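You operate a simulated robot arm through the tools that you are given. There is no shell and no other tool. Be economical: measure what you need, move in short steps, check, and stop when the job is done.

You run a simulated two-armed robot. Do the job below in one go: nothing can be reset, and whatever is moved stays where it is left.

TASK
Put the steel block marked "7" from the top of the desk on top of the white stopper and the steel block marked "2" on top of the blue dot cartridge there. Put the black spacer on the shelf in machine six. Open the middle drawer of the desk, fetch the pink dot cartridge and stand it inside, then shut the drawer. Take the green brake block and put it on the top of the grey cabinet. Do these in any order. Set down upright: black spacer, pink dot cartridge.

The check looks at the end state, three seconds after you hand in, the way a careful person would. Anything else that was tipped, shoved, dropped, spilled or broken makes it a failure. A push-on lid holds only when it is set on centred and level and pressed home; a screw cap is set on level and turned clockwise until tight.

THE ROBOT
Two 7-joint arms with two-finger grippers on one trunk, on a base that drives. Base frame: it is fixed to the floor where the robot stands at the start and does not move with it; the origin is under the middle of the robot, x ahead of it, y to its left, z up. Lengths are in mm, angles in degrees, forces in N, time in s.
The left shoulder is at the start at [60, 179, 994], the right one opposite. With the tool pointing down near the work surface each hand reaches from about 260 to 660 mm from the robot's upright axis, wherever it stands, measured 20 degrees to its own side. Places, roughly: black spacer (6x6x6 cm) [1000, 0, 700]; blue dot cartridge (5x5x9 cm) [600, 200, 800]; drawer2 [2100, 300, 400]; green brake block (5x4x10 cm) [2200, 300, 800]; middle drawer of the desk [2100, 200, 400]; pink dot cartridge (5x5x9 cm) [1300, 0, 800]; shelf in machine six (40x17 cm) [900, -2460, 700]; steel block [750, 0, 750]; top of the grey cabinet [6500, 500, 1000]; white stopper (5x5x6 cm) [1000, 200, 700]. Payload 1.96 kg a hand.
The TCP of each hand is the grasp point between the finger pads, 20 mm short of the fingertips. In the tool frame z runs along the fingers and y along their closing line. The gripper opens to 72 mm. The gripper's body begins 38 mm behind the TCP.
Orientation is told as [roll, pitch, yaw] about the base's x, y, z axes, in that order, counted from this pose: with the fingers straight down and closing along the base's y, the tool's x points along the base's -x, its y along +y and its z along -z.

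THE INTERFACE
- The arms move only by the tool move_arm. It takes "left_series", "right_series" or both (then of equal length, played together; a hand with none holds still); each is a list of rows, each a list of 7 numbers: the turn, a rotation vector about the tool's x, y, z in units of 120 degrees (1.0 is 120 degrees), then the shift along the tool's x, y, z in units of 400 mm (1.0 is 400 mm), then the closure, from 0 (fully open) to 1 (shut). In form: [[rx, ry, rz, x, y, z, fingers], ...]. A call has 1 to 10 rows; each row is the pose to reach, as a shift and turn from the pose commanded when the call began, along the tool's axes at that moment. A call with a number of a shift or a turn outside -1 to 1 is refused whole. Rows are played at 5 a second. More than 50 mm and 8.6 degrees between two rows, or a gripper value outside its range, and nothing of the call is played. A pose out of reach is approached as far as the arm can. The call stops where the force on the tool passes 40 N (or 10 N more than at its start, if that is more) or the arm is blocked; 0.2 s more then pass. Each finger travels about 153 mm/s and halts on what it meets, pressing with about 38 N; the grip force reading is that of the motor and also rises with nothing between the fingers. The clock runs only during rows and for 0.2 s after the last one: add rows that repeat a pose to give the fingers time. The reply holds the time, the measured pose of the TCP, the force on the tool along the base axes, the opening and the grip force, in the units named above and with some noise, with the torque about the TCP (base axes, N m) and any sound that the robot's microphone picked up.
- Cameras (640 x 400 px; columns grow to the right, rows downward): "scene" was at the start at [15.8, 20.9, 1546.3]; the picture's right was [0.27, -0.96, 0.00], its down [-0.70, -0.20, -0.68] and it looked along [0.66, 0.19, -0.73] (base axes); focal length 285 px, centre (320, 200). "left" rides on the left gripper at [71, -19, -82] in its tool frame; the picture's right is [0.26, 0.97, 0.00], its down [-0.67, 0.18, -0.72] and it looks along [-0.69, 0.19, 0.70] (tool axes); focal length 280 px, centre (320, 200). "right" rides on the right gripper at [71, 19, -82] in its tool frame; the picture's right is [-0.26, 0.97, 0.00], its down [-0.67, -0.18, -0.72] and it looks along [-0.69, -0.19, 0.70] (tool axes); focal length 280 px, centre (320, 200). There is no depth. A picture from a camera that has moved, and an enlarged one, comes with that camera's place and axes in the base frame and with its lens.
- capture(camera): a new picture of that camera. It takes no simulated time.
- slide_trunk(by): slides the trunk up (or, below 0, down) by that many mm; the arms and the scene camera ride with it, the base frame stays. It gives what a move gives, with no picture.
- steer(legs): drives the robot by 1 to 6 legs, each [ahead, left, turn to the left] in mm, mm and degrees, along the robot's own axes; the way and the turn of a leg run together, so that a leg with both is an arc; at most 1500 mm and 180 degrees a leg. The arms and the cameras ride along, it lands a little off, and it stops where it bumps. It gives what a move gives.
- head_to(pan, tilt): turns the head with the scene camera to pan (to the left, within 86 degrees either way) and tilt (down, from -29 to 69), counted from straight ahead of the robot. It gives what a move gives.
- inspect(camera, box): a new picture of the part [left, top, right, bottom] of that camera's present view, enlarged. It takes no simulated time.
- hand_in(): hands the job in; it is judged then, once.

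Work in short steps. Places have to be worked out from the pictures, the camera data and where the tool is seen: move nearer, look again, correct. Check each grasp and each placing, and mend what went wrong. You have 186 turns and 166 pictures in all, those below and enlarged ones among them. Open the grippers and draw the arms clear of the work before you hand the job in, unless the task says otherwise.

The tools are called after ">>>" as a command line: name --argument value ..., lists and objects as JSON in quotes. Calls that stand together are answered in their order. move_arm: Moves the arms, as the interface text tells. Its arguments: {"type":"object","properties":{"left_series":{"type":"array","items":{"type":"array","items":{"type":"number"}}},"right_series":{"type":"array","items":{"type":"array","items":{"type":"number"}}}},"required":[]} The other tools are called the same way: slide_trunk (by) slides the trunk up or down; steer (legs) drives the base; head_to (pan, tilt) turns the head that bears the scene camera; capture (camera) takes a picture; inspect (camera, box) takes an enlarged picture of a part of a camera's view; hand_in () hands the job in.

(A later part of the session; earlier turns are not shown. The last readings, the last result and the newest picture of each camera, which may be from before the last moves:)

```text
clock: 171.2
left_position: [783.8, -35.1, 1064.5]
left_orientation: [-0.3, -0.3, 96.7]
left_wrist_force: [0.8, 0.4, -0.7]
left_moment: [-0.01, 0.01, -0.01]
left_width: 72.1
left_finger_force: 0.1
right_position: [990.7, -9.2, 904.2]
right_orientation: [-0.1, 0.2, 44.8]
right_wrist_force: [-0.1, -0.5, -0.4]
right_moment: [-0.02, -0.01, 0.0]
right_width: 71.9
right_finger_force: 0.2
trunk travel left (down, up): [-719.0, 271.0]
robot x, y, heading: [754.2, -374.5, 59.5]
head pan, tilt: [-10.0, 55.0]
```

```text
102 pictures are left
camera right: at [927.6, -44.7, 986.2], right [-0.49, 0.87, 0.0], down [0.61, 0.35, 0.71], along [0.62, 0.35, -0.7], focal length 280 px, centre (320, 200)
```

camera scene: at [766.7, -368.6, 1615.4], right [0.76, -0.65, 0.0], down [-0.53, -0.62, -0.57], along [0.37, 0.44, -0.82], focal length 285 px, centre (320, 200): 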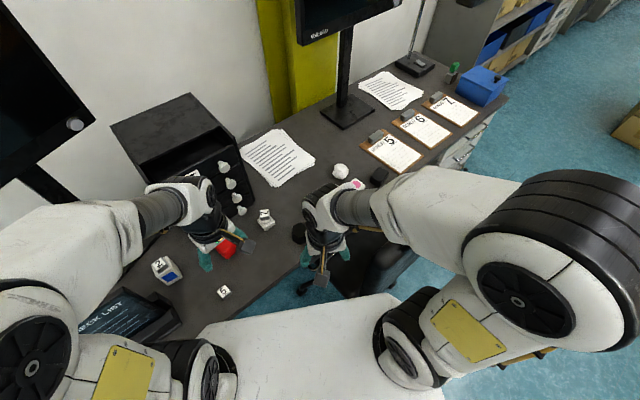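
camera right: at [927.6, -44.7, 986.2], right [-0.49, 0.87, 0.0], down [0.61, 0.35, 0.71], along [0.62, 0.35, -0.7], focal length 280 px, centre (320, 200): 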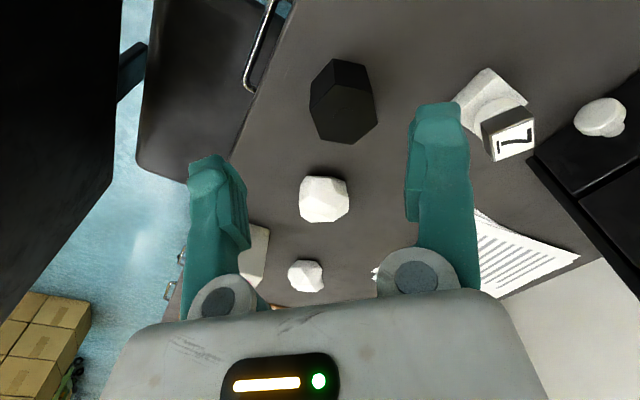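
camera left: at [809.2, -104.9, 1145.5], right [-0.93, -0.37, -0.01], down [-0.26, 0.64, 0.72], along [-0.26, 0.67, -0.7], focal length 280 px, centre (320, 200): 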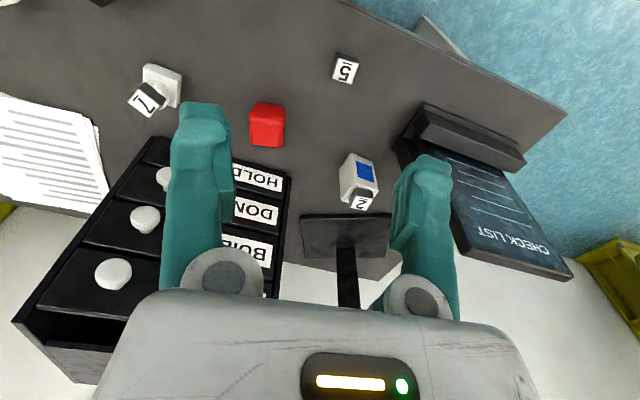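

>>> inspect --camera "right" --box '[280, 40, 400, 160]'

>>> inspect --camera "scene" --box '[240, 140, 460, 320]'

```text
3.33 times, centred on (340, 100) of right
camera zoom: at [927.6, -44.7, 986.2], right [-0.49, 0.87, 0.0], down [0.61, 0.35, 0.71], along [0.62, 0.35, -0.7], focal length 935 px, centre (253, 533)
```

zoom: 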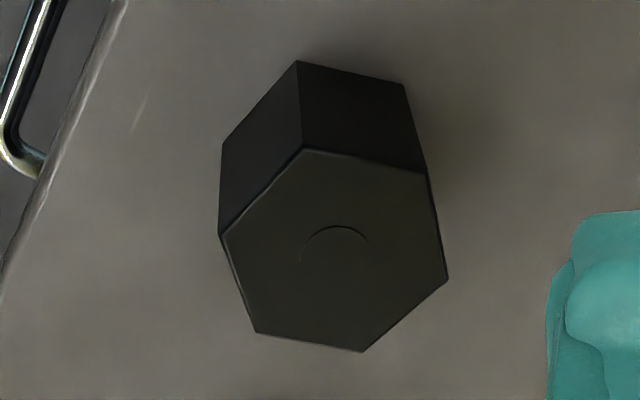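

```text
2.22 times, centred on (350, 230) of scene
camera zoom: at [766.7, -368.7, 1615.3], right [0.76, -0.65, 0.0], down [-0.53, -0.62, -0.57], along [0.37, 0.44, -0.82], focal length 632 px, centre (253, 133)
```

zoom: 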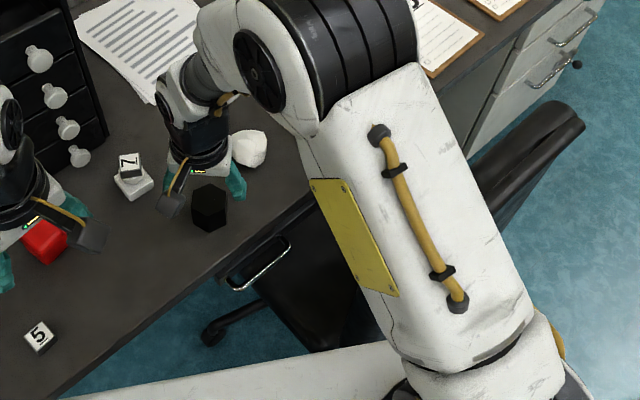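

Spacer centre ≈(1017,28), flats match yaw 48°. I tilt the hand 30° forward at a stand-off point along the approach line.

>>> move_arm --right_series '[[-0.001, -0.06, -0.006, 0.003, 0.003, 0.03, 0], [-0.003, -0.12, -0.013, 0.006, 0.006, 0.06, 0], [-0.005, -0.185, -0.02, 0.009, 0.009, 0.1, 0], [-0.007, -0.25, -0.027, 0.0125, 0.0123, 0.14, 0], [-0.007, -0.25, -0.027, 0.0125, 0.0123, 0.14, 0]]'

>>> capture --camera "right"

```text
clock: 172.2
left_position: [778.0, -36.5, 1062.8]
left_orientation: [0.3, -0.2, 96.3]
left_wrist_force: [-7.3, 3.0, -2.5]
left_moment: [-0.01, -0.52, -0.48]
left_width: 72.1
left_finger_force: 0.0
right_position: [986.5, -11.1, 850.7]
right_orientation: [-0.1, -30.1, 47.9]
right_wrist_force: [-0.7, 0.8, -0.3]
right_moment: [0.0, 0.03, 0.02]
right_width: 72.3
right_finger_force: 0.0
trunk travel left (down, up): [-719.0, 271.0]
robot x, y, heading: [751.6, -372.4, 59.3]
head pan, tilt: [-10.0, 55.0]
stopped in row 5 (left hand): the force on the tool passed its limit at 63 N (the readings are from after the stop); the commanded pose is now the measured one
```

```text
99 pictures are left
camera right: at [904.6, -71.7, 886.2], right [-0.56, 0.82, 0.13], down [0.29, 0.05, 0.96], along [0.77, 0.58, -0.26], focal length 280 px, centre (320, 200)
```

right: 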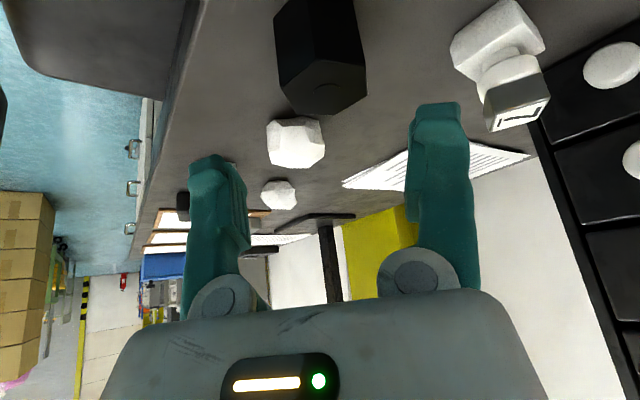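

The right forearm nudged the left hand; I move the left hand away to the left.

>>> move_arm --left_series '[[0, 0, 0, 0, 0.11, 0, 0], [0, 0, 0, -0.02, 0.22, 0, 0], [0, 0, 0, -0.05, 0.32, 0, 0], [0, 0, 0, -0.05, 0.32, 0, 0]]'

>>> capture --camera "scene"

```text
clock: 173.2
left_position: [651.4, -7.9, 1070.1]
left_orientation: [0.3, -0.2, 96.4]
left_wrist_force: [0.9, -0.6, 0.1]
left_moment: [0.01, -0.02, 0.01]
left_width: 72.1
left_finger_force: 0.0
left hand out of reach, approached as far as the arm can: row 1, 2, 3, 4
right_position: [986.4, -9.7, 849.9]
right_orientation: [0.0, -29.8, 47.9]
right_wrist_force: [-0.4, 0.5, -0.4]
right_moment: [0.02, 0.02, 0.02]
right_width: 72.3
right_finger_force: 0.1
trunk travel left (down, up): [-719.0, 271.0]
robot x, y, heading: [748.8, -371.4, 59.3]
head pan, tilt: [-10.0, 55.0]
```

```text
98 pictures are left
camera scene: at [767.4, -368.8, 1615.3], right [0.76, -0.65, 0.0], down [-0.53, -0.62, -0.57], along [0.37, 0.44, -0.82], focal length 285 px, centre (320, 200)
```

scene: 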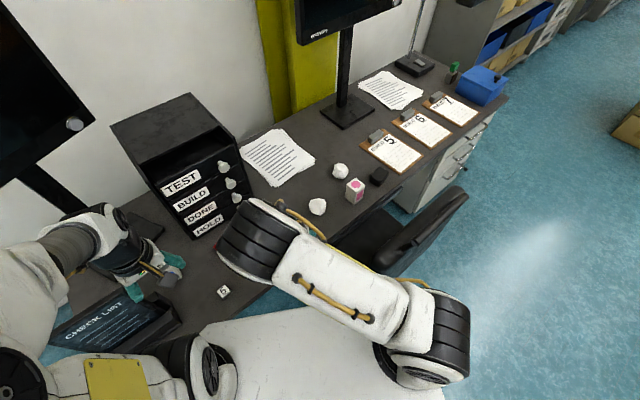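

Clear now. I advance along the tilted tool axis onto the spacer, without closing yet.

>>> move_arm --right_series '[[0, 0, 0, 0.003, 0.007, 0.07, 0], [0, 0, 0, 0.006, 0.007, 0.14, 0], [0, 0, 0, 0.006, 0.007, 0.2, 0], [0, 0, 0, 0.006, 0.007, 0.25, 0], [0, 0, 0, 0.006, 0.007, 0.25, 0]]'

>>> capture --camera "right"

```text
clock: 174.4
left_position: [652.1, -7.7, 1070.0]
left_orientation: [0.3, -0.2, 96.3]
left_wrist_force: [-0.1, 0.4, -0.6]
left_moment: [-0.02, 0.01, -0.04]
left_width: 71.9
left_finger_force: 0.1
right_position: [1016.7, 27.1, 761.5]
right_orientation: [-0.1, -30.0, 47.8]
right_wrist_force: [0.7, 0.1, 0.0]
right_moment: [-0.04, 0.02, 0.0]
right_width: 72.0
right_finger_force: 0.0
trunk travel left (down, up): [-719.0, 271.0]
robot x, y, heading: [751.8, -372.6, 59.4]
head pan, tilt: [-10.0, 55.0]
```

```text
97 pictures are left
camera right: at [934.6, -34.5, 798.1], right [-0.56, 0.82, 0.13], down [0.29, 0.05, 0.96], along [0.77, 0.58, -0.26], focal length 280 px, centre (320, 200)
```

right: 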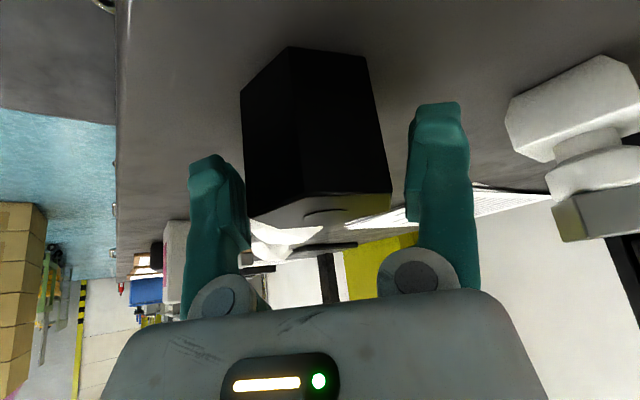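

The spacer is between the fingers. Closing.

>>> move_arm --right_series '[[0, 0, 0, 0, 0, 0, 0.3], [0, 0, 0, 0, 0, 0, 1], [0, 0, 0, 0, 0, 0, 1], [0, 0, 0, 0, 0, 0, 1]]'

>>> inspect --camera "right" --box '[160, 20, 480, 260]'

```text
clock: 175.4
left_position: [653.1, -8.6, 1070.4]
left_orientation: [0.5, -0.2, 96.4]
left_wrist_force: [-0.4, -0.7, -0.9]
left_moment: [0.0, 0.02, -0.02]
left_width: 71.8
left_finger_force: 0.1
right_position: [1017.3, 27.5, 762.8]
right_orientation: [-0.2, -29.9, 48.0]
right_wrist_force: [-0.5, -1.0, 0.0]
right_moment: [0.05, 0.06, 0.01]
right_width: 57.5
right_finger_force: 37.8
trunk travel left (down, up): [-719.0, 271.0]
robot x, y, heading: [750.8, -370.1, 59.4]
head pan, tilt: [-10.0, 55.0]
```

```text
1.67 times, centred on (320, 140) of right
camera zoom: at [934.8, -34.5, 798.2], right [-0.56, 0.82, 0.13], down [0.29, 0.05, 0.96], along [0.77, 0.58, -0.26], focal length 467 px, centre (320, 300)
```

zoom: 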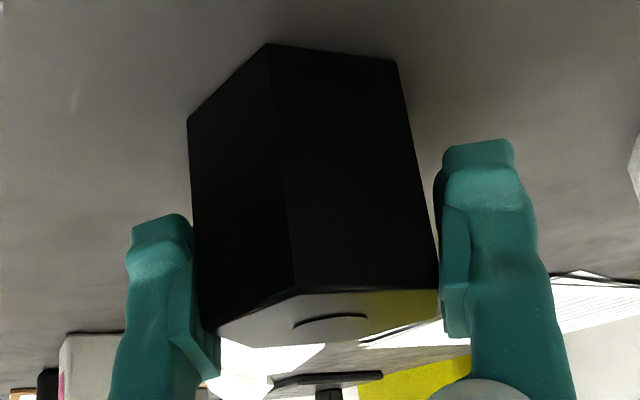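

Width reads 57.5 with full force, a bit more than I estimated; I lift a little to test the hold.

>>> move_arm --right_series '[[0, 0, 0, 0.01, 0, -0.0173, 1], [0, 0, 0, 0.02, 0, -0.0346, 1], [0, 0, 0, 0.02, 0, -0.0346, 1]]'

>>> inspect --camera "right" --box '[160, 20, 480, 260]'

```text
clock: 176.2
left_position: [651.5, -8.3, 1069.6]
left_orientation: [0.4, -0.1, 96.4]
left_wrist_force: [-0.4, -0.4, 0.3]
left_moment: [-0.02, -0.01, -0.02]
left_width: 72.0
left_finger_force: 0.0
right_position: [1007.2, 16.7, 769.9]
right_orientation: [0.0, -29.8, 47.9]
right_wrist_force: [1.1, -1.0, -3.5]
right_moment: [-0.02, 0.04, -0.01]
right_width: 57.1
right_finger_force: 37.6
trunk travel left (down, up): [-719.0, 271.0]
robot x, y, heading: [754.4, -371.3, 59.5]
head pan, tilt: [-10.0, 55.0]
```

```text
1.67 times, centred on (320, 140) of right
camera zoom: at [925.4, -44.6, 806.2], right [-0.56, 0.82, 0.13], down [0.29, 0.05, 0.96], along [0.77, 0.58, -0.26], focal length 467 px, centre (320, 300)
```

zoom: 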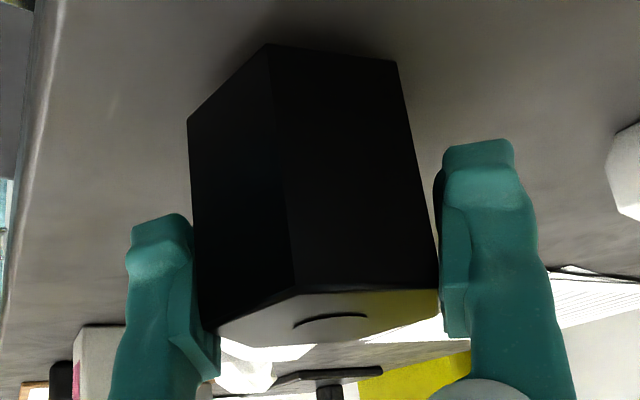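

The spacer is lifted and firmly held. I raise it straight up 200 mm.

>>> move_arm --right_series '[[0, 0, 0, -0.05, 0, -0.0866, 1], [0, 0, 0, -0.1, 0, -0.1732, 1], [0, 0, 0, -0.15, 0, -0.26, 1], [0, 0, 0, -0.2, 0, -0.3464, 1], [0, 0, 0, -0.25, 0, -0.433, 1], [0, 0, 0, -0.25, 0, -0.433, 1]]'

>>> capture --camera "scene"

```text
clock: 177.6
left_position: [653.9, -7.2, 1070.5]
left_orientation: [0.4, -0.1, 96.4]
left_wrist_force: [-0.8, 1.0, 0.1]
left_moment: [0.01, 0.02, 0.03]
left_width: 72.1
left_finger_force: 0.0
right_position: [1005.5, 20.0, 971.9]
right_orientation: [-0.1, -29.9, 47.9]
right_wrist_force: [0.3, -0.2, -3.6]
right_moment: [-0.01, 0.01, 0.01]
right_width: 56.9
right_finger_force: 38.0
trunk travel left (down, up): [-719.0, 271.0]
robot x, y, heading: [752.5, -371.7, 59.4]
head pan, tilt: [-10.0, 55.0]
```

```text
94 pictures are left
camera scene: at [767.1, -367.6, 1615.3], right [0.76, -0.65, 0.0], down [-0.53, -0.62, -0.57], along [0.37, 0.44, -0.82], focal length 285 px, centre (320, 200)
```

scene: 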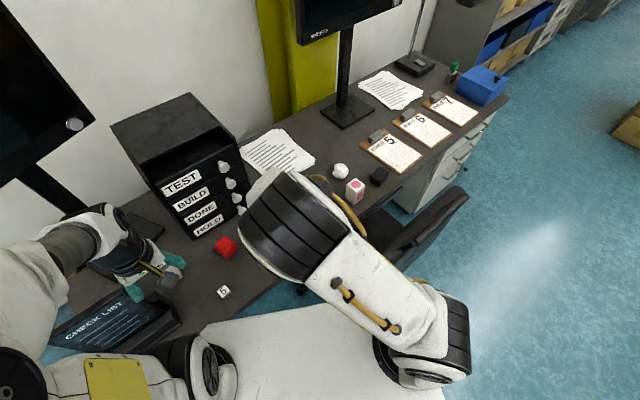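

I retreat backward from the desk, turn to heading 90° and go around to the back of the machines.

>>> steer --legs '[[-400, 0, 0], [0, 0, 30.6], [-470, 0, 0], [0, 1500, 0], [0, 690, 0]]'

```text
clock: 194.4
left_position: [-1925.4, -896.5, 1070.7]
left_orientation: [0.4, -0.1, 126.6]
left_wrist_force: [-0.1, 0.0, 0.5]
left_moment: [0.02, 0.0, 0.03]
left_width: 72.0
left_finger_force: 0.0
right_position: [-1632.0, -697.3, 970.7]
right_orientation: [-0.2, -29.9, 78.1]
right_wrist_force: [0.2, 0.5, -2.6]
right_moment: [-0.04, -0.02, 0.01]
right_width: 56.0
right_finger_force: 38.3
trunk travel left (down, up): [-719.0, 271.0]
robot x, y, heading: [-1655.1, -1161.6, 89.8]
head pan, tilt: [-10.0, 55.0]
```

The grip width has dropped slightly; I check the spacer in the hand.

>>> inspect --camera "right" --box '[160, 20, 480, 260]'

```text
1.67 times, centred on (320, 140) of right
camera zoom: at [-1671.6, -791.6, 1007.1], right [-0.9, 0.42, 0.13], down [0.23, 0.18, 0.96], along [0.38, 0.89, -0.26], focal length 467 px, centre (320, 300)
```

zoom: 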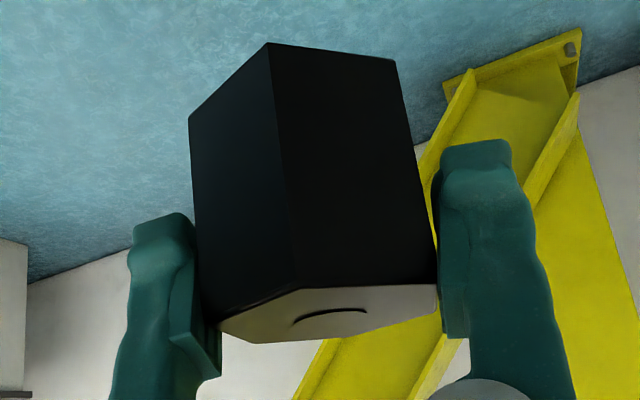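

Still held well. Continuing behind machine six.

>>> steer --legs '[[-1500, 0, 0.2], [-1130, 0, 0], [0, -1500, 0], [0, -970, 0]]'

>>> head_to --pan -5 --tilt 40

>>> capture --camera "scene"

>>> capture --camera "right"

```text
clock: 218.8
left_position: [502.1, -3593.6, 1070.0]
left_orientation: [0.4, 0.0, 125.0]
left_wrist_force: [-0.1, -0.1, -0.7]
left_moment: [-0.04, -0.01, 0.0]
left_width: 72.1
left_finger_force: 0.0
right_position: [799.4, -3402.2, 970.7]
right_orientation: [-0.2, -29.9, 76.5]
right_wrist_force: [1.0, -0.5, -2.3]
right_moment: [-0.05, -0.01, -0.01]
right_width: 55.2
right_finger_force: 38.2
trunk travel left (down, up): [-719.0, 271.0]
robot x, y, heading: [762.5, -3867.7, 88.1]
head pan, tilt: [-10.0, 55.0]
```

```text
clock: 219.6
left_position: [503.3, -3594.0, 1069.7]
left_orientation: [0.5, -0.1, 124.8]
left_wrist_force: [-0.6, 0.6, -0.6]
left_moment: [0.04, -0.02, -0.02]
left_width: 71.9
left_finger_force: 0.0
right_position: [800.6, -3401.7, 972.0]
right_orientation: [-0.2, -30.0, 76.6]
right_wrist_force: [-0.5, -0.7, -3.3]
right_moment: [0.02, 0.02, 0.0]
right_width: 54.9
right_finger_force: 37.7
trunk travel left (down, up): [-719.0, 271.0]
robot x, y, heading: [762.3, -3869.6, 88.1]
head pan, tilt: [-5.0, 40.0]
```

```text
92 pictures are left
camera scene: at [769.9, -3841.9, 1636.0], right [0.99, -0.12, 0.0], down [-0.08, -0.64, -0.77], along [0.09, 0.76, -0.64], focal length 285 px, centre (320, 200)
```

scene: 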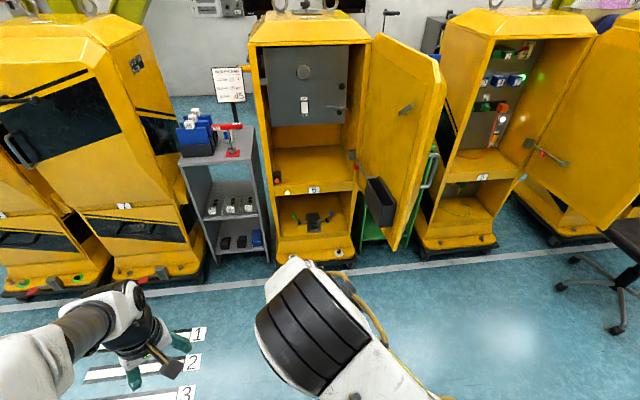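

```text
91 pictures are left
camera right: at [758.8, -3496.0, 1007.1], right [-0.89, 0.45, 0.13], down [0.23, 0.18, 0.96], along [0.4, 0.88, -0.26], focal length 280 px, centre (320, 200)
```

right: 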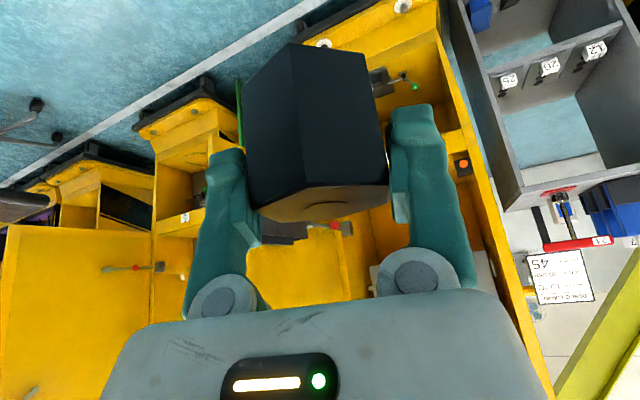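

I approach machine six so the spacer stands just outside the opening.

>>> steer --legs '[[0, 0, 1.9], [650, -76, 0]]'

>>> capture --camera "scene"

>>> capture --camera "right"

```text
clock: 223.6
left_position: [569.7, -2940.5, 1070.0]
left_orientation: [0.4, -0.1, 126.9]
left_wrist_force: [-0.2, 0.0, 0.5]
left_moment: [0.01, -0.01, 0.02]
left_width: 72.3
left_finger_force: 0.1
right_position: [862.1, -2738.4, 971.1]
right_orientation: [0.0, -29.9, 78.5]
right_wrist_force: [0.8, 0.4, -3.0]
right_moment: [0.0, 0.01, 0.0]
right_width: 55.1
right_finger_force: 38.0
trunk travel left (down, up): [-719.0, 271.0]
robot x, y, heading: [837.4, -3204.9, 90.0]
head pan, tilt: [-5.0, 40.0]
```

```text
90 pictures are left
camera scene: at [845.1, -3178.8, 1636.0], right [1.0, -0.09, 0.0], down [-0.06, -0.64, -0.77], along [0.07, 0.76, -0.64], focal length 285 px, centre (320, 200)
```

scene: 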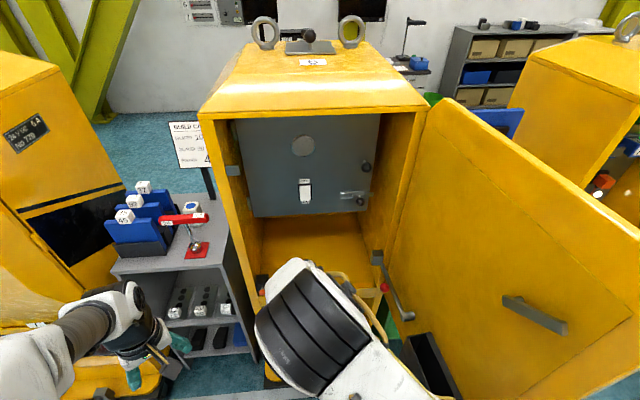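

```text
89 pictures are left
camera right: at [822.3, -2833.6, 1007.1], right [-0.9, 0.42, 0.13], down [0.22, 0.19, 0.96], along [0.37, 0.89, -0.26], focal length 280 px, centre (320, 200)
```

right: 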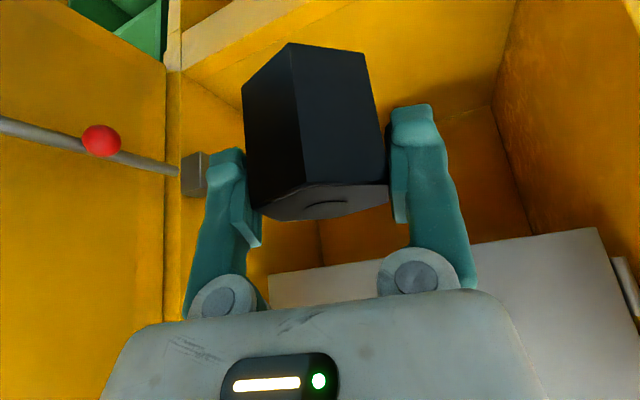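

I lower the spacer outside the opening to just above shelf height, keeping it upright.

>>> move_arm --right_series '[[0, 0, 0, 0.055, 0, 0.095, 1], [0, 0, 0, 0.11, 0, 0.19, 1], [0, 0, 0, 0.165, 0, 0.286, 1], [0, 0, 0, 0.215, 0, 0.372, 1], [0, 0, 0, 0.215, 0, 0.372, 1]]'

>>> capture --camera "right"

>>> capture --camera "scene"

```text
clock: 224.8
left_position: [569.5, -2940.4, 1070.2]
left_orientation: [0.2, -0.2, 126.9]
left_wrist_force: [-0.3, 0.1, -0.2]
left_moment: [0.01, 0.0, 0.02]
left_width: 72.1
left_finger_force: 0.0
right_position: [860.9, -2742.2, 799.6]
right_orientation: [-0.2, -29.8, 78.4]
right_wrist_force: [0.0, -0.6, -2.7]
right_moment: [0.0, 0.03, -0.01]
right_width: 54.9
right_finger_force: 38.6
trunk travel left (down, up): [-719.0, 271.0]
robot x, y, heading: [843.0, -3206.3, 90.0]
head pan, tilt: [-5.0, 40.0]
```

```text
88 pictures are left
camera right: at [823.6, -2836.4, 835.4], right [-0.9, 0.42, 0.13], down [0.22, 0.19, 0.96], along [0.37, 0.89, -0.26], focal length 280 px, centre (320, 200)
```

right: 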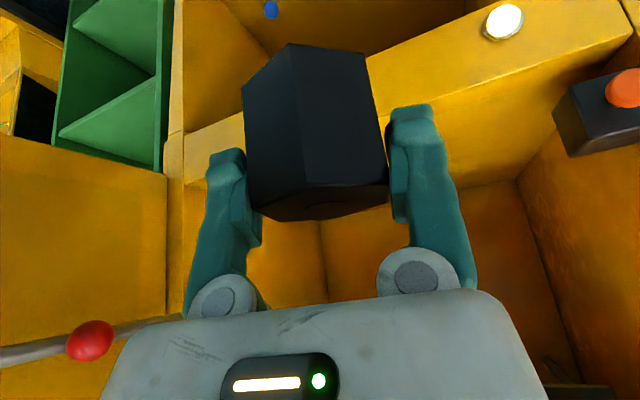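

```text
87 pictures are left
camera scene: at [845.1, -3179.5, 1636.0], right [1.0, -0.09, 0.0], down [-0.06, -0.64, -0.77], along [0.07, 0.76, -0.64], focal length 285 px, centre (320, 200)
```

scene: 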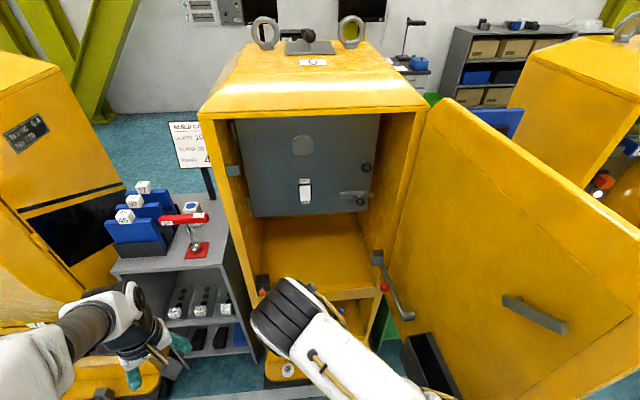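

Spacer is ~60 mm above shelf level. I drive 150 mm ahead, moving it into the opening.

>>> steer --legs '[[150, 0, 0]]'

>>> capture --camera "right"

>>> capture --camera "scene"

```text
clock: 226.2
left_position: [568.7, -2791.7, 1070.4]
left_orientation: [0.4, -0.1, 127.0]
left_wrist_force: [-0.2, 0.1, -0.5]
left_moment: [-0.03, 0.03, 0.02]
left_width: 72.0
left_finger_force: 0.0
right_position: [860.7, -2591.7, 800.5]
right_orientation: [-0.1, -29.9, 78.4]
right_wrist_force: [-0.1, 0.4, -3.7]
right_moment: [0.01, 0.03, -0.01]
right_width: 54.8
right_finger_force: 38.4
trunk travel left (down, up): [-719.0, 271.0]
robot x, y, heading: [839.9, -3052.7, 89.7]
head pan, tilt: [-5.0, 40.0]
```

```text
86 pictures are left
camera right: at [823.3, -2687.2, 835.7], right [-0.9, 0.42, 0.13], down [0.22, 0.19, 0.96], along [0.37, 0.89, -0.26], focal length 280 px, centre (320, 200)
```

right: 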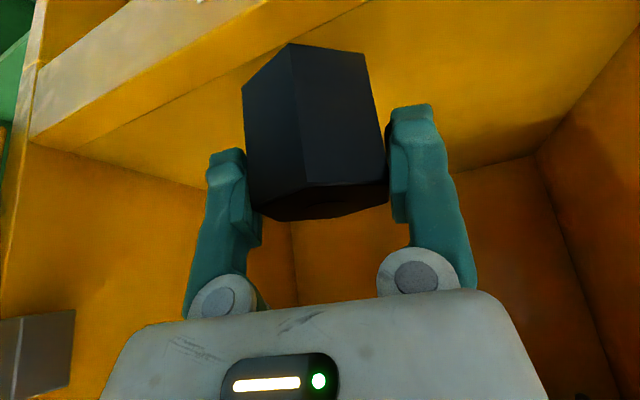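

```text
85 pictures are left
camera scene: at [845.1, -3029.9, 1636.0], right [1.0, -0.09, 0.0], down [-0.06, -0.64, -0.77], along [0.07, 0.76, -0.64], focal length 285 px, centre (320, 200)
```

scene: 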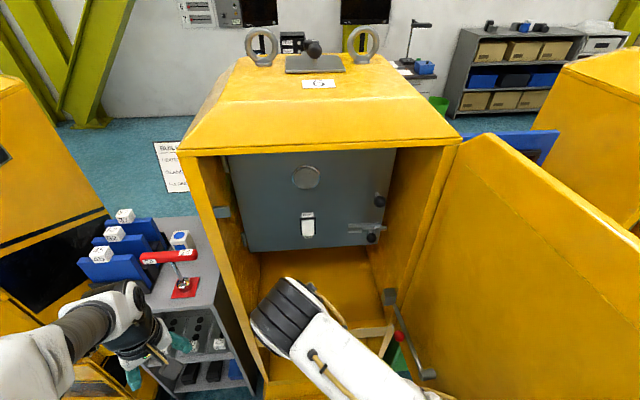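

The lip lies at y≈-2578, z≈697. I push the spacer level inward to y≈-2480.

>>> move_arm --right_series '[[0, 0, 0, -0.06, 0.009, 0.034, 1], [0, 0, 0, -0.12, 0.018, 0.069, 1], [0, 0, 0, -0.18, 0.027, 0.103, 1], [0, 0, 0, -0.237, 0.036, 0.137, 1], [0, 0, 0, -0.237, 0.036, 0.137, 1]]'

>>> capture --camera "right"

```text
clock: 227.4
left_position: [569.2, -2792.7, 1070.2]
left_orientation: [0.3, -0.1, 126.9]
left_wrist_force: [0.7, 0.7, 0.4]
left_moment: [-0.04, 0.0, -0.01]
left_width: 72.1
left_finger_force: 0.0
right_position: [869.0, -2479.8, 797.0]
right_orientation: [-0.1, -29.9, 78.4]
right_wrist_force: [-0.4, -0.1, -4.0]
right_moment: [-0.04, 0.01, 0.02]
right_width: 54.6
right_finger_force: 38.0
trunk travel left (down, up): [-719.0, 271.0]
robot x, y, heading: [838.9, -3054.8, 90.1]
head pan, tilt: [-5.0, 40.0]
```

```text
84 pictures are left
camera right: at [830.3, -2576.0, 833.3], right [-0.9, 0.42, 0.13], down [0.22, 0.19, 0.96], along [0.37, 0.89, -0.26], focal length 280 px, centre (320, 200)
```

right: 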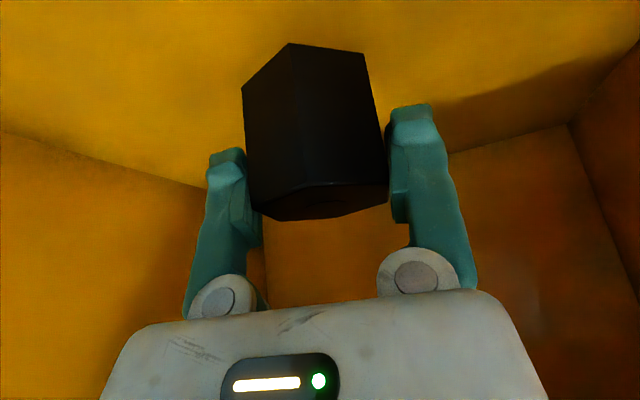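

Inside over the shelf floor. Lowering vertically, first 50 mm.

>>> move_arm --right_series '[[0, 0, 0, 0.03, 0, 0.052, 1], [0, 0, 0, 0.0563, 0, 0.0974, 1], [0, 0, 0, 0.0613, 0, 0.106, 1], [0, 0, 0, 0.0613, 0, 0.106, 1]]'

>>> move_arm --right_series '[[0, 0, 0, 0.0025, 0, 0.0043, 1], [0, 0, 0, 0.005, 0, 0.0087, 1], [0, 0, 0, 0.0075, 0, 0.013, 1], [0, 0, 0, 0.01, 0, 0.0173, 1], [0, 0, 0, 0.01, 0, 0.0173, 1]]'

>>> capture --camera "right"

```text
clock: 228.4
left_position: [569.3, -2791.5, 1071.1]
left_orientation: [0.4, -0.1, 127.0]
left_wrist_force: [-0.4, -0.3, 0.0]
left_moment: [-0.01, -0.01, 0.02]
left_width: 71.9
left_finger_force: 0.1
right_position: [869.4, -2480.9, 750.4]
right_orientation: [0.0, -29.9, 78.5]
right_wrist_force: [-0.1, -0.9, -2.8]
right_moment: [-0.04, 0.03, 0.03]
right_width: 54.4
right_finger_force: 38.2
trunk travel left (down, up): [-719.0, 271.0]
robot x, y, heading: [838.1, -3058.2, 90.0]
head pan, tilt: [-5.0, 40.0]
```

```text
clock: 229.6
left_position: [569.6, -2793.1, 1070.9]
left_orientation: [0.3, -0.3, 126.9]
left_wrist_force: [-1.1, -0.2, 0.3]
left_moment: [0.01, -0.02, -0.02]
left_width: 72.1
left_finger_force: 0.1
right_position: [868.6, -2481.9, 745.7]
right_orientation: [0.1, -30.3, 78.4]
right_wrist_force: [4.5, 1.2, 24.7]
right_moment: [0.04, 0.44, -0.07]
right_width: 54.7
right_finger_force: 38.1
trunk travel left (down, up): [-719.0, 271.0]
robot x, y, heading: [837.7, -3056.1, 89.8]
head pan, tilt: [-5.0, 40.0]
```

```text
83 pictures are left
camera right: at [830.4, -2577.7, 780.7], right [-0.9, 0.41, 0.13], down [0.23, 0.18, 0.96], along [0.37, 0.89, -0.26], focal length 280 px, centre (320, 200)
```

right: 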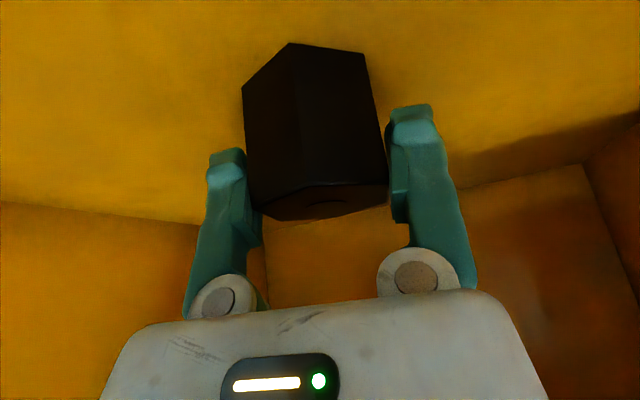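

Contact on one bottom edge (piece tilted ~3° in the grip). I ease slightly and open so it settles flat.

>>> move_arm --right_series '[[0, 0, 0, -0.002, 0, -0.0035, 1], [0, 0, 0, -0.002, 0, -0.0035, 0.5], [0, 0, 0, -0.002, 0, -0.0035, 0.2], [0, 0, 0, -0.002, 0, -0.0035, 0], [0, 0, 0, -0.002, 0, -0.0035, 0]]'

>>> capture --camera "right"

```text
clock: 230.8
left_position: [568.7, -2790.2, 1069.6]
left_orientation: [0.4, -0.1, 126.9]
left_wrist_force: [-0.5, -0.4, -0.1]
left_moment: [0.0, -0.03, 0.01]
left_width: 71.8
left_finger_force: 0.1
right_position: [869.5, -2481.5, 744.1]
right_orientation: [-0.1, -29.8, 78.5]
right_wrist_force: [0.0, -0.1, -0.1]
right_moment: [0.01, 0.01, 0.01]
right_width: 72.0
right_finger_force: 0.0
trunk travel left (down, up): [-719.0, 271.0]
robot x, y, heading: [839.7, -3051.8, 90.3]
head pan, tilt: [-5.0, 40.0]
```

```text
82 pictures are left
camera right: at [830.3, -2577.3, 779.6], right [-0.9, 0.42, 0.13], down [0.22, 0.19, 0.96], along [0.37, 0.89, -0.26], focal length 280 px, centre (320, 200)
```

right: 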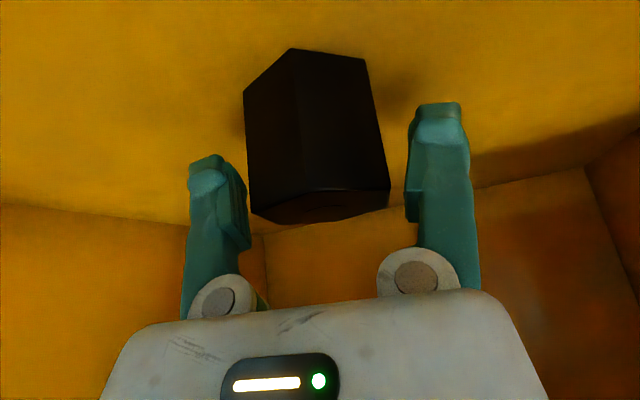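

The spacer stands upright on the shelf. I withdraw along the finger axis and then back out.

>>> move_arm --right_series '[[0, 0, 0, 0, 0, -0.1, 0], [0, 0, 0, 0, 0, -0.2, 0], [0, 0, 0, 0, 0, -0.28, 0], [0, 0, 0, 0.1, 0, -0.34, 0], [0, 0, 0, 0.2, 0, -0.4, 0], [0, 0, 0, 0.3, 0, -0.46, 0], [0, 0, 0, 0.36, 0, -0.5, 0]]'

>>> steer --legs '[[-400, 0, 0]]'

>>> capture --camera "scene"

>>> capture --camera "right"

```text
clock: 232.4
left_position: [569.0, -2792.7, 1070.9]
left_orientation: [0.4, -0.3, 127.0]
left_wrist_force: [0.2, -1.0, 0.2]
left_moment: [-0.03, 0.01, 0.01]
left_width: 72.0
left_finger_force: 0.0
right_position: [824.0, -2702.5, 844.9]
right_orientation: [0.0, -30.0, 78.5]
right_wrist_force: [-0.3, -0.5, -0.8]
right_moment: [0.01, -0.01, 0.04]
right_width: 72.0
right_finger_force: 0.0
trunk travel left (down, up): [-719.0, 271.0]
robot x, y, heading: [841.6, -3056.9, 90.2]
head pan, tilt: [-5.0, 40.0]
```

```text
clock: 234.9
left_position: [568.8, -3193.4, 1070.7]
left_orientation: [0.3, -0.1, 127.1]
left_wrist_force: [0.0, -0.2, 0.3]
left_moment: [0.06, -0.01, -0.01]
left_width: 72.3
left_finger_force: 0.1
right_position: [823.8, -3101.6, 844.3]
right_orientation: [-0.1, -29.8, 78.8]
right_wrist_force: [0.2, -0.8, -1.8]
right_moment: [0.0, 0.01, 0.01]
right_width: 71.9
right_finger_force: 0.1
trunk travel left (down, up): [-719.0, 271.0]
robot x, y, heading: [840.1, -3456.8, 90.2]
head pan, tilt: [-5.0, 40.0]
```

```text
81 pictures are left
camera scene: at [845.9, -3430.7, 1636.0], right [1.0, -0.08, 0.0], down [-0.05, -0.64, -0.77], along [0.06, 0.76, -0.64], focal length 285 px, centre (320, 200)
```

scene: 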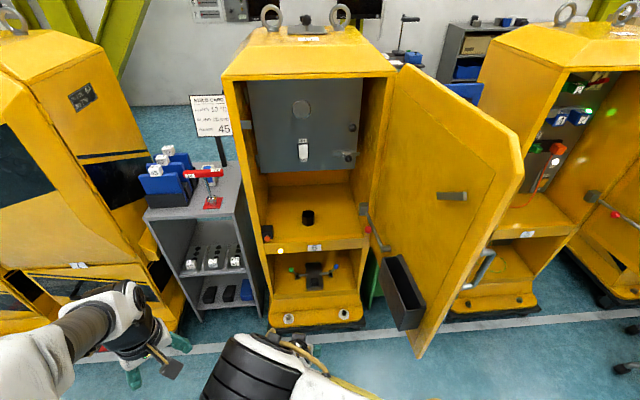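

```text
80 pictures are left
camera right: at [785.3, -3198.2, 881.2], right [-0.9, 0.41, 0.13], down [0.22, 0.19, 0.96], along [0.37, 0.89, -0.26], focal length 280 px, centre (320, 200)
```

right: 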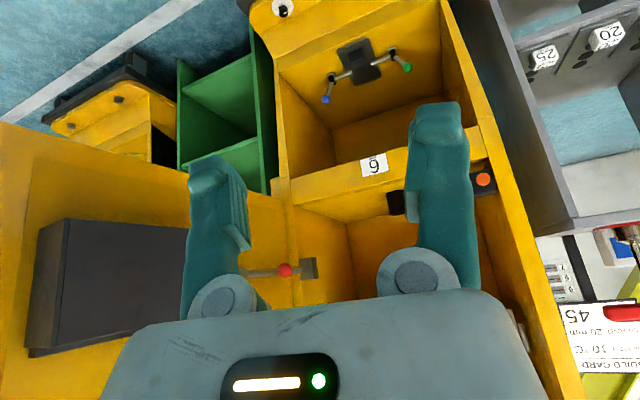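

Spacer placed upright. I bring the right hand back to a straight-down carrying pose.

>>> move_arm --right_series '[[0, 0.06, 0, -0.03, -0.04, -0.06, 0], [0, 0.12, 0, -0.07, -0.09, -0.13, 0], [0, 0.19, 0, -0.11, -0.15, -0.2, 0], [0, 0.25, 0, -0.15, -0.2, -0.26, 0], [0, 0.25, 0, -0.15, -0.2, -0.3, 0], [0, 0.25, 0, -0.15, -0.2, -0.3, 0]]'

>>> steer --legs '[[-350, 0, 0], [0, 1500, 0], [0, 980, 0], [1500, 0, 0], [1200, 0, 0]]'

```text
clock: 236.3
left_position: [569.3, -3193.6, 1070.5]
left_orientation: [0.4, -0.1, 127.2]
left_wrist_force: [0.0, 0.5, 0.7]
left_moment: [0.0, -0.02, -0.01]
left_width: 72.1
left_finger_force: 0.1
right_position: [901.1, -3125.3, 978.1]
right_orientation: [-0.1, 0.2, 78.8]
right_wrist_force: [-0.3, 0.0, -0.5]
right_moment: [-0.01, 0.02, -0.02]
right_width: 71.7
right_finger_force: 0.1
trunk travel left (down, up): [-719.0, 271.0]
robot x, y, heading: [842.4, -3454.8, 90.1]
head pan, tilt: [-5.0, 40.0]
```

```text
clock: 263.1
left_position: [-1874.0, -848.5, 1070.9]
left_orientation: [0.4, -0.2, 125.5]
left_wrist_force: [-0.1, 0.4, 0.6]
left_moment: [0.0, 0.01, 0.01]
left_width: 72.2
left_finger_force: 0.1
right_position: [-1541.1, -789.9, 977.1]
right_orientation: [-0.1, 0.1, 77.0]
right_wrist_force: [-0.7, 0.2, -0.3]
right_moment: [-0.02, 0.0, 0.01]
right_width: 72.2
right_finger_force: 0.0
trunk travel left (down, up): [-719.0, 271.0]
robot x, y, heading: [-1609.2, -1115.9, 88.4]
head pan, tilt: [-5.0, 40.0]
```

>>> steer --legs '[[0, 0, 1.6], [0, -1500, 0], [0, -1500, 0], [0, -500, 0]]'

>>> head_to --pan 0 --tilt 35

>>> capture --camera "scene"

```text
clock: 280.2
left_position: [1575.0, -898.7, 1071.1]
left_orientation: [0.4, 0.0, 124.2]
left_wrist_force: [-0.4, 0.2, 0.4]
left_moment: [0.0, 0.0, 0.04]
left_width: 72.2
left_finger_force: 0.1
right_position: [1909.5, -847.3, 978.0]
right_orientation: [0.0, 0.1, 75.8]
right_wrist_force: [-0.6, 0.4, 0.1]
right_moment: [-0.02, 0.01, 0.01]
right_width: 71.9
right_finger_force: 0.1
trunk travel left (down, up): [-719.0, 271.0]
robot x, y, heading: [1830.7, -1174.8, 87.4]
head pan, tilt: [-5.0, 40.0]
```

```text
clock: 280.9
left_position: [1575.0, -896.9, 1070.5]
left_orientation: [0.4, -0.2, 124.1]
left_wrist_force: [-0.3, 0.1, 0.8]
left_moment: [-0.02, 0.01, -0.03]
left_width: 71.8
left_finger_force: 0.2
right_position: [1910.3, -848.0, 978.7]
right_orientation: [-0.1, 0.1, 75.8]
right_wrist_force: [0.6, -1.0, 0.0]
right_moment: [-0.02, -0.01, 0.0]
right_width: 72.2
right_finger_force: 0.0
trunk travel left (down, up): [-719.0, 271.0]
robot x, y, heading: [1829.1, -1177.2, 87.5]
head pan, tilt: [0.0, 35.0]
```

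```text
79 pictures are left
camera scene: at [1832.8, -1145.3, 1643.6], right [1.0, -0.05, 0.0], down [-0.03, -0.57, -0.82], along [0.04, 0.82, -0.57], focal length 285 px, centre (320, 200)
```

scene: 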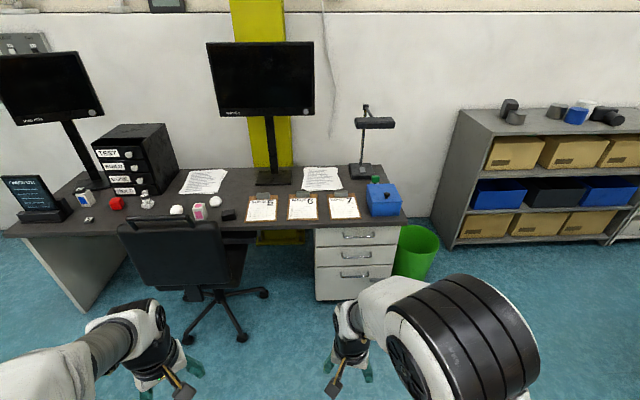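

The desk has three drawers with bar handles (middle ≈(2070,-60,505)). The chair blocks the pink cartridge from this side, so I'll open the drawer first, then fetch pink from the chair's left side. I approach the drawers with the trunk lowered.

>>> steer --legs '[[0, 0, 2.5], [300, -150, 0]]'

>>> slide_trunk --by -350

>>> head_to --pan -5 --tilt 35

>>> capture --camera "scene"

```text
clock: 283.4
left_position: [1713.0, -618.2, 1070.9]
left_orientation: [0.4, -0.1, 126.7]
left_wrist_force: [-0.3, -0.1, 0.3]
left_moment: [0.02, -0.01, 0.02]
left_width: 72.0
left_finger_force: 0.2
right_position: [2046.6, -554.6, 978.2]
right_orientation: [-0.1, 0.1, 78.3]
right_wrist_force: [-0.5, 0.2, 0.0]
right_moment: [0.03, 0.0, 0.01]
right_width: 72.0
right_finger_force: 0.1
trunk travel left (down, up): [-719.0, 271.0]
robot x, y, heading: [1982.7, -880.7, 89.7]
head pan, tilt: [0.0, 35.0]
```

```text
clock: 286.8
left_position: [1713.2, -619.2, 721.5]
left_orientation: [0.4, -0.1, 126.6]
left_wrist_force: [1.4, 0.4, 0.7]
left_moment: [0.02, 0.01, -0.01]
left_width: 72.1
left_finger_force: 0.1
right_position: [2047.2, -553.8, 628.4]
right_orientation: [-0.1, 0.2, 78.2]
right_wrist_force: [-0.8, -0.7, 0.3]
right_moment: [0.01, 0.0, 0.02]
right_width: 71.9
right_finger_force: 0.0
trunk travel left (down, up): [-369.0, 621.0]
robot x, y, heading: [1982.7, -880.1, 89.7]
head pan, tilt: [0.0, 35.0]
```

```text
clock: 287.5
left_position: [1712.5, -618.5, 720.1]
left_orientation: [0.5, -0.1, 126.6]
left_wrist_force: [-0.5, 0.4, -0.1]
left_moment: [0.02, -0.03, -0.05]
left_width: 71.9
left_finger_force: 0.1
right_position: [2046.3, -554.0, 629.0]
right_orientation: [-0.2, 0.1, 78.2]
right_wrist_force: [0.0, 0.2, 0.6]
right_moment: [0.0, -0.04, 0.02]
right_width: 72.0
right_finger_force: 0.1
trunk travel left (down, up): [-369.0, 621.0]
robot x, y, heading: [1980.5, -882.3, 89.3]
head pan, tilt: [-5.0, 35.0]
```

```text
78 pictures are left
camera scene: at [1988.9, -855.7, 1293.6], right [1.0, -0.09, 0.0], down [-0.05, -0.57, -0.82], along [0.08, 0.82, -0.57], focal length 285 px, centre (320, 200)
```

scene: 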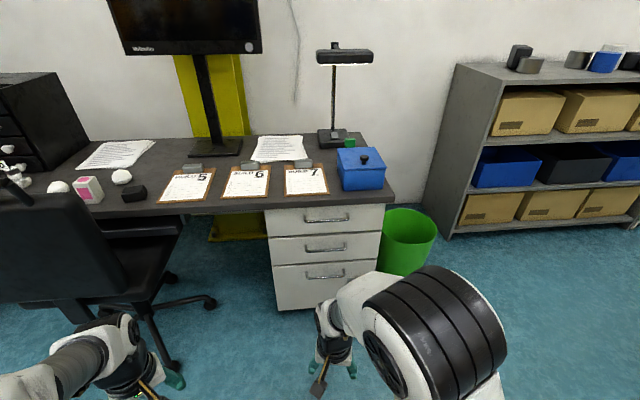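

I bring the right hand forward in front of the drawers and square it to heading 90°.

>>> move_arm --right_series '[[0, 0, -0.03, -0.1, -0.002, 0, 0], [0, 0, -0.06, -0.2, -0.004, 0, 0], [0, 0, -0.098, -0.3, -0.006, 0, 0], [0, 0, -0.098, -0.385, -0.0065, 0, 0], [0, 0, -0.098, -0.385, -0.0065, 0, 0]]'

>>> move_arm --right_series '[[0, -0.068, 0, -0.02, 0, 0.02, 0], [0, -0.136, 0, -0.04, 0, 0.04, 0], [0, -0.204, 0, -0.06, 0, 0.06, 0], [0, -0.272, 0, -0.08, 0, 0.08, 0], [0, -0.34, 0, -0.1, 0, 0.1, 0], [0, -0.408, 0, -0.12, 0, 0.12, 0], [0, -0.476, 0, -0.14, 0, 0.14, 0], [0, -0.544, 0, -0.16, 0, 0.16, 0], [0, -0.612, 0, -0.18, 0, 0.18, 0], [0, -0.68, 0, -0.2, 0, 0.2, 0]]'

>>> capture --camera "right"

>>> capture --camera "scene"

```text
clock: 288.7
left_position: [1714.8, -619.4, 719.8]
left_orientation: [0.3, -0.2, 126.5]
left_wrist_force: [-0.3, -0.5, 0.1]
left_moment: [0.02, 0.03, 0.01]
left_width: 71.7
left_finger_force: 0.1
right_position: [2079.7, -404.2, 629.2]
right_orientation: [0.0, 0.1, 90.0]
right_wrist_force: [-0.3, 0.4, 0.2]
right_moment: [-0.02, -0.02, -0.01]
right_width: 72.2
right_finger_force: 0.1
trunk travel left (down, up): [-369.0, 621.0]
robot x, y, heading: [1980.4, -884.9, 89.7]
head pan, tilt: [-5.0, 35.0]
```

```text
clock: 290.9
left_position: [1715.0, -619.1, 720.2]
left_orientation: [0.4, -0.1, 126.6]
left_wrist_force: [-0.4, 0.3, -0.2]
left_moment: [-0.01, 0.0, 0.04]
left_width: 72.0
left_finger_force: 0.1
right_position: [2080.9, -325.0, 548.4]
right_orientation: [-0.5, -81.6, 90.4]
right_wrist_force: [0.5, -0.4, 0.1]
right_moment: [0.05, 0.03, 0.0]
right_width: 71.8
right_finger_force: 0.0
trunk travel left (down, up): [-369.0, 621.0]
robot x, y, heading: [1980.9, -884.0, 89.7]
head pan, tilt: [-5.0, 35.0]
```

```text
77 pictures are left
camera right: at [2062.3, -415.5, 490.0], right [-0.97, 0.04, 0.26], down [0.18, -0.61, 0.77], along [0.19, 0.79, 0.58], focal length 280 px, centre (320, 200)
```

right: 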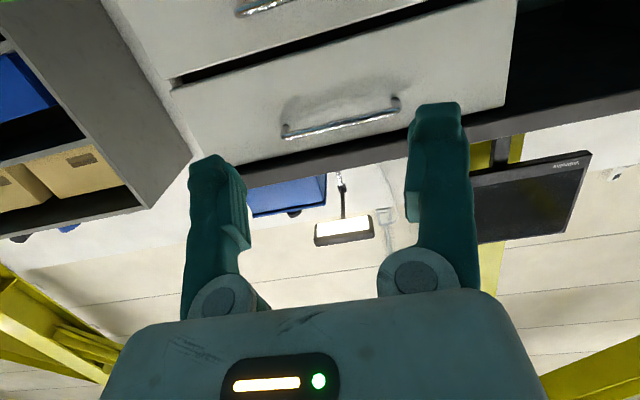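

```text
76 pictures are left
camera scene: at [1989.0, -855.4, 1293.6], right [1.0, -0.09, 0.0], down [-0.05, -0.57, -0.82], along [0.08, 0.82, -0.57], focal length 285 px, centre (320, 200)
```

scene: 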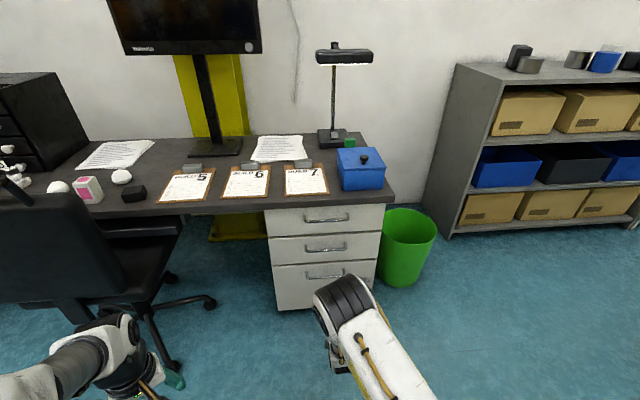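

Triangulating both views: handle bars at y≈-37, x≈2091, z≈641 (top) and ≈487 (middle). I level the tool and roll it so the fingers close vertically.

>>> move_arm --right_series '[[0, -0.07, 0, 0, 0, 0, 0], [0, -0.07, 0, 0, 0, 0, 0]]'

>>> move_arm --right_series '[[0, 0, 0.07, 0, 0, 0, 0], [0, 0, 0.14, 0, 0, 0, 0], [0, 0, 0.21, 0, 0, 0, 0], [0, 0, 0.28, 0, 0, 0, 0], [0, 0, 0.35, 0, 0, 0, 0], [0, 0, 0.42, 0, 0, 0, 0], [0, 0, 0.49, 0, 0, 0, 0], [0, 0, 0.56, 0, 0, 0, 0], [0, 0, 0.63, 0, 0, 0, 0], [0, 0, 0.7, 0, 0, 0, 0]]'

>>> capture --camera "right"

```text
clock: 291.5
left_position: [1714.4, -618.5, 720.4]
left_orientation: [0.4, -0.1, 126.6]
left_wrist_force: [0.7, 0.3, -0.3]
left_moment: [-0.01, -0.02, -0.01]
left_width: 71.7
left_finger_force: 0.0
right_position: [2081.2, -325.0, 547.5]
right_orientation: [-75.4, -89.9, 165.3]
right_wrist_force: [-0.3, -0.4, 0.2]
right_moment: [0.0, 0.01, -0.02]
right_width: 72.1
right_finger_force: 0.1
trunk travel left (down, up): [-369.0, 621.0]
robot x, y, heading: [1984.4, -886.3, 90.0]
head pan, tilt: [-5.0, 35.0]
```

```text
clock: 293.7
left_position: [1714.5, -619.4, 719.4]
left_orientation: [0.4, -0.1, 126.6]
left_wrist_force: [0.5, 0.3, 0.2]
left_moment: [-0.03, -0.01, 0.03]
left_width: 72.1
left_finger_force: 0.1
right_position: [2081.3, -324.1, 548.7]
right_orientation: [89.9, -6.0, -0.2]
right_wrist_force: [0.1, 0.2, 0.4]
right_moment: [-0.02, 0.0, -0.02]
right_width: 71.7
right_finger_force: 0.1
trunk travel left (down, up): [-369.0, 621.0]
robot x, y, heading: [1983.6, -884.4, 89.3]
head pan, tilt: [-5.0, 35.0]
```

```text
75 pictures are left
camera right: at [2009.0, -404.7, 560.2], right [0.16, 0.0, 0.99], down [0.69, -0.72, -0.11], along [0.71, 0.7, -0.12], focal length 280 px, centre (320, 200)
```

right: 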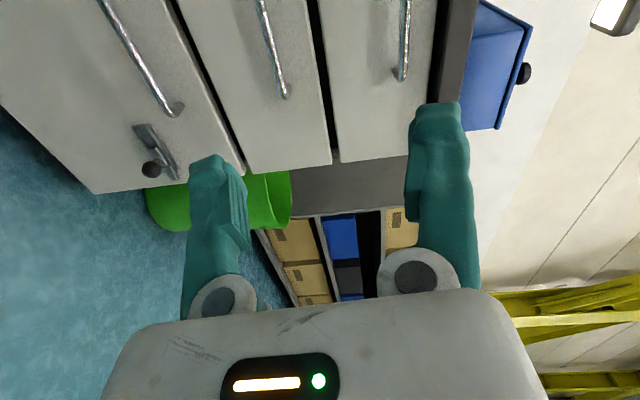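

Middle handle measured at z≈487, x 2010–2170. I finish the roll and bring the open fingers to ~100 mm before the bar.

>>> move_arm --right_series '[[0, 0, 0.02, -0.002, -0.04, 0.1, 0], [0, 0, 0.04, -0.004, -0.08, 0.2, 0], [0, 0, 0.05, -0.006, -0.12, 0.3, 0], [0, 0, 0.05, -0.009, -0.154, 0.4, 0], [0, 0, 0.05, -0.009, -0.154, 0.475, 0], [0, 0, 0.05, -0.009, -0.154, 0.475, 0]]'

>>> capture --camera "right"

```text
clock: 295.1
left_position: [1714.3, -619.7, 720.2]
left_orientation: [0.5, -0.2, 126.5]
left_wrist_force: [0.0, 0.2, 0.1]
left_moment: [0.02, -0.03, -0.03]
left_width: 72.3
left_finger_force: 0.0
right_position: [2095.2, -151.7, 499.5]
right_orientation: [90.4, 0.0, -0.1]
right_wrist_force: [0.0, -0.8, 0.3]
right_moment: [-0.02, 0.01, 0.01]
right_width: 72.1
right_finger_force: 0.0
right hand out of reach, approached as far as the arm can: row 5, 6
trunk travel left (down, up): [-369.0, 621.0]
robot x, y, heading: [1978.4, -883.7, 89.4]
head pan, tilt: [-5.0, 35.0]
```

```text
74 pictures are left
camera right: at [2025.6, -232.3, 518.1], right [0.26, -0.01, 0.97], down [0.67, -0.72, -0.19], along [0.69, 0.7, -0.18], focal length 280 px, centre (320, 200)
```

right: 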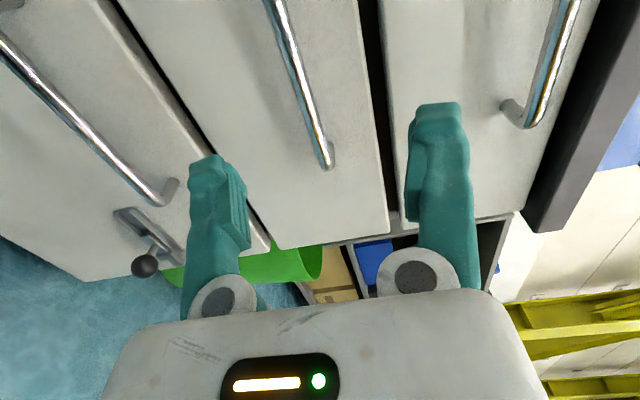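

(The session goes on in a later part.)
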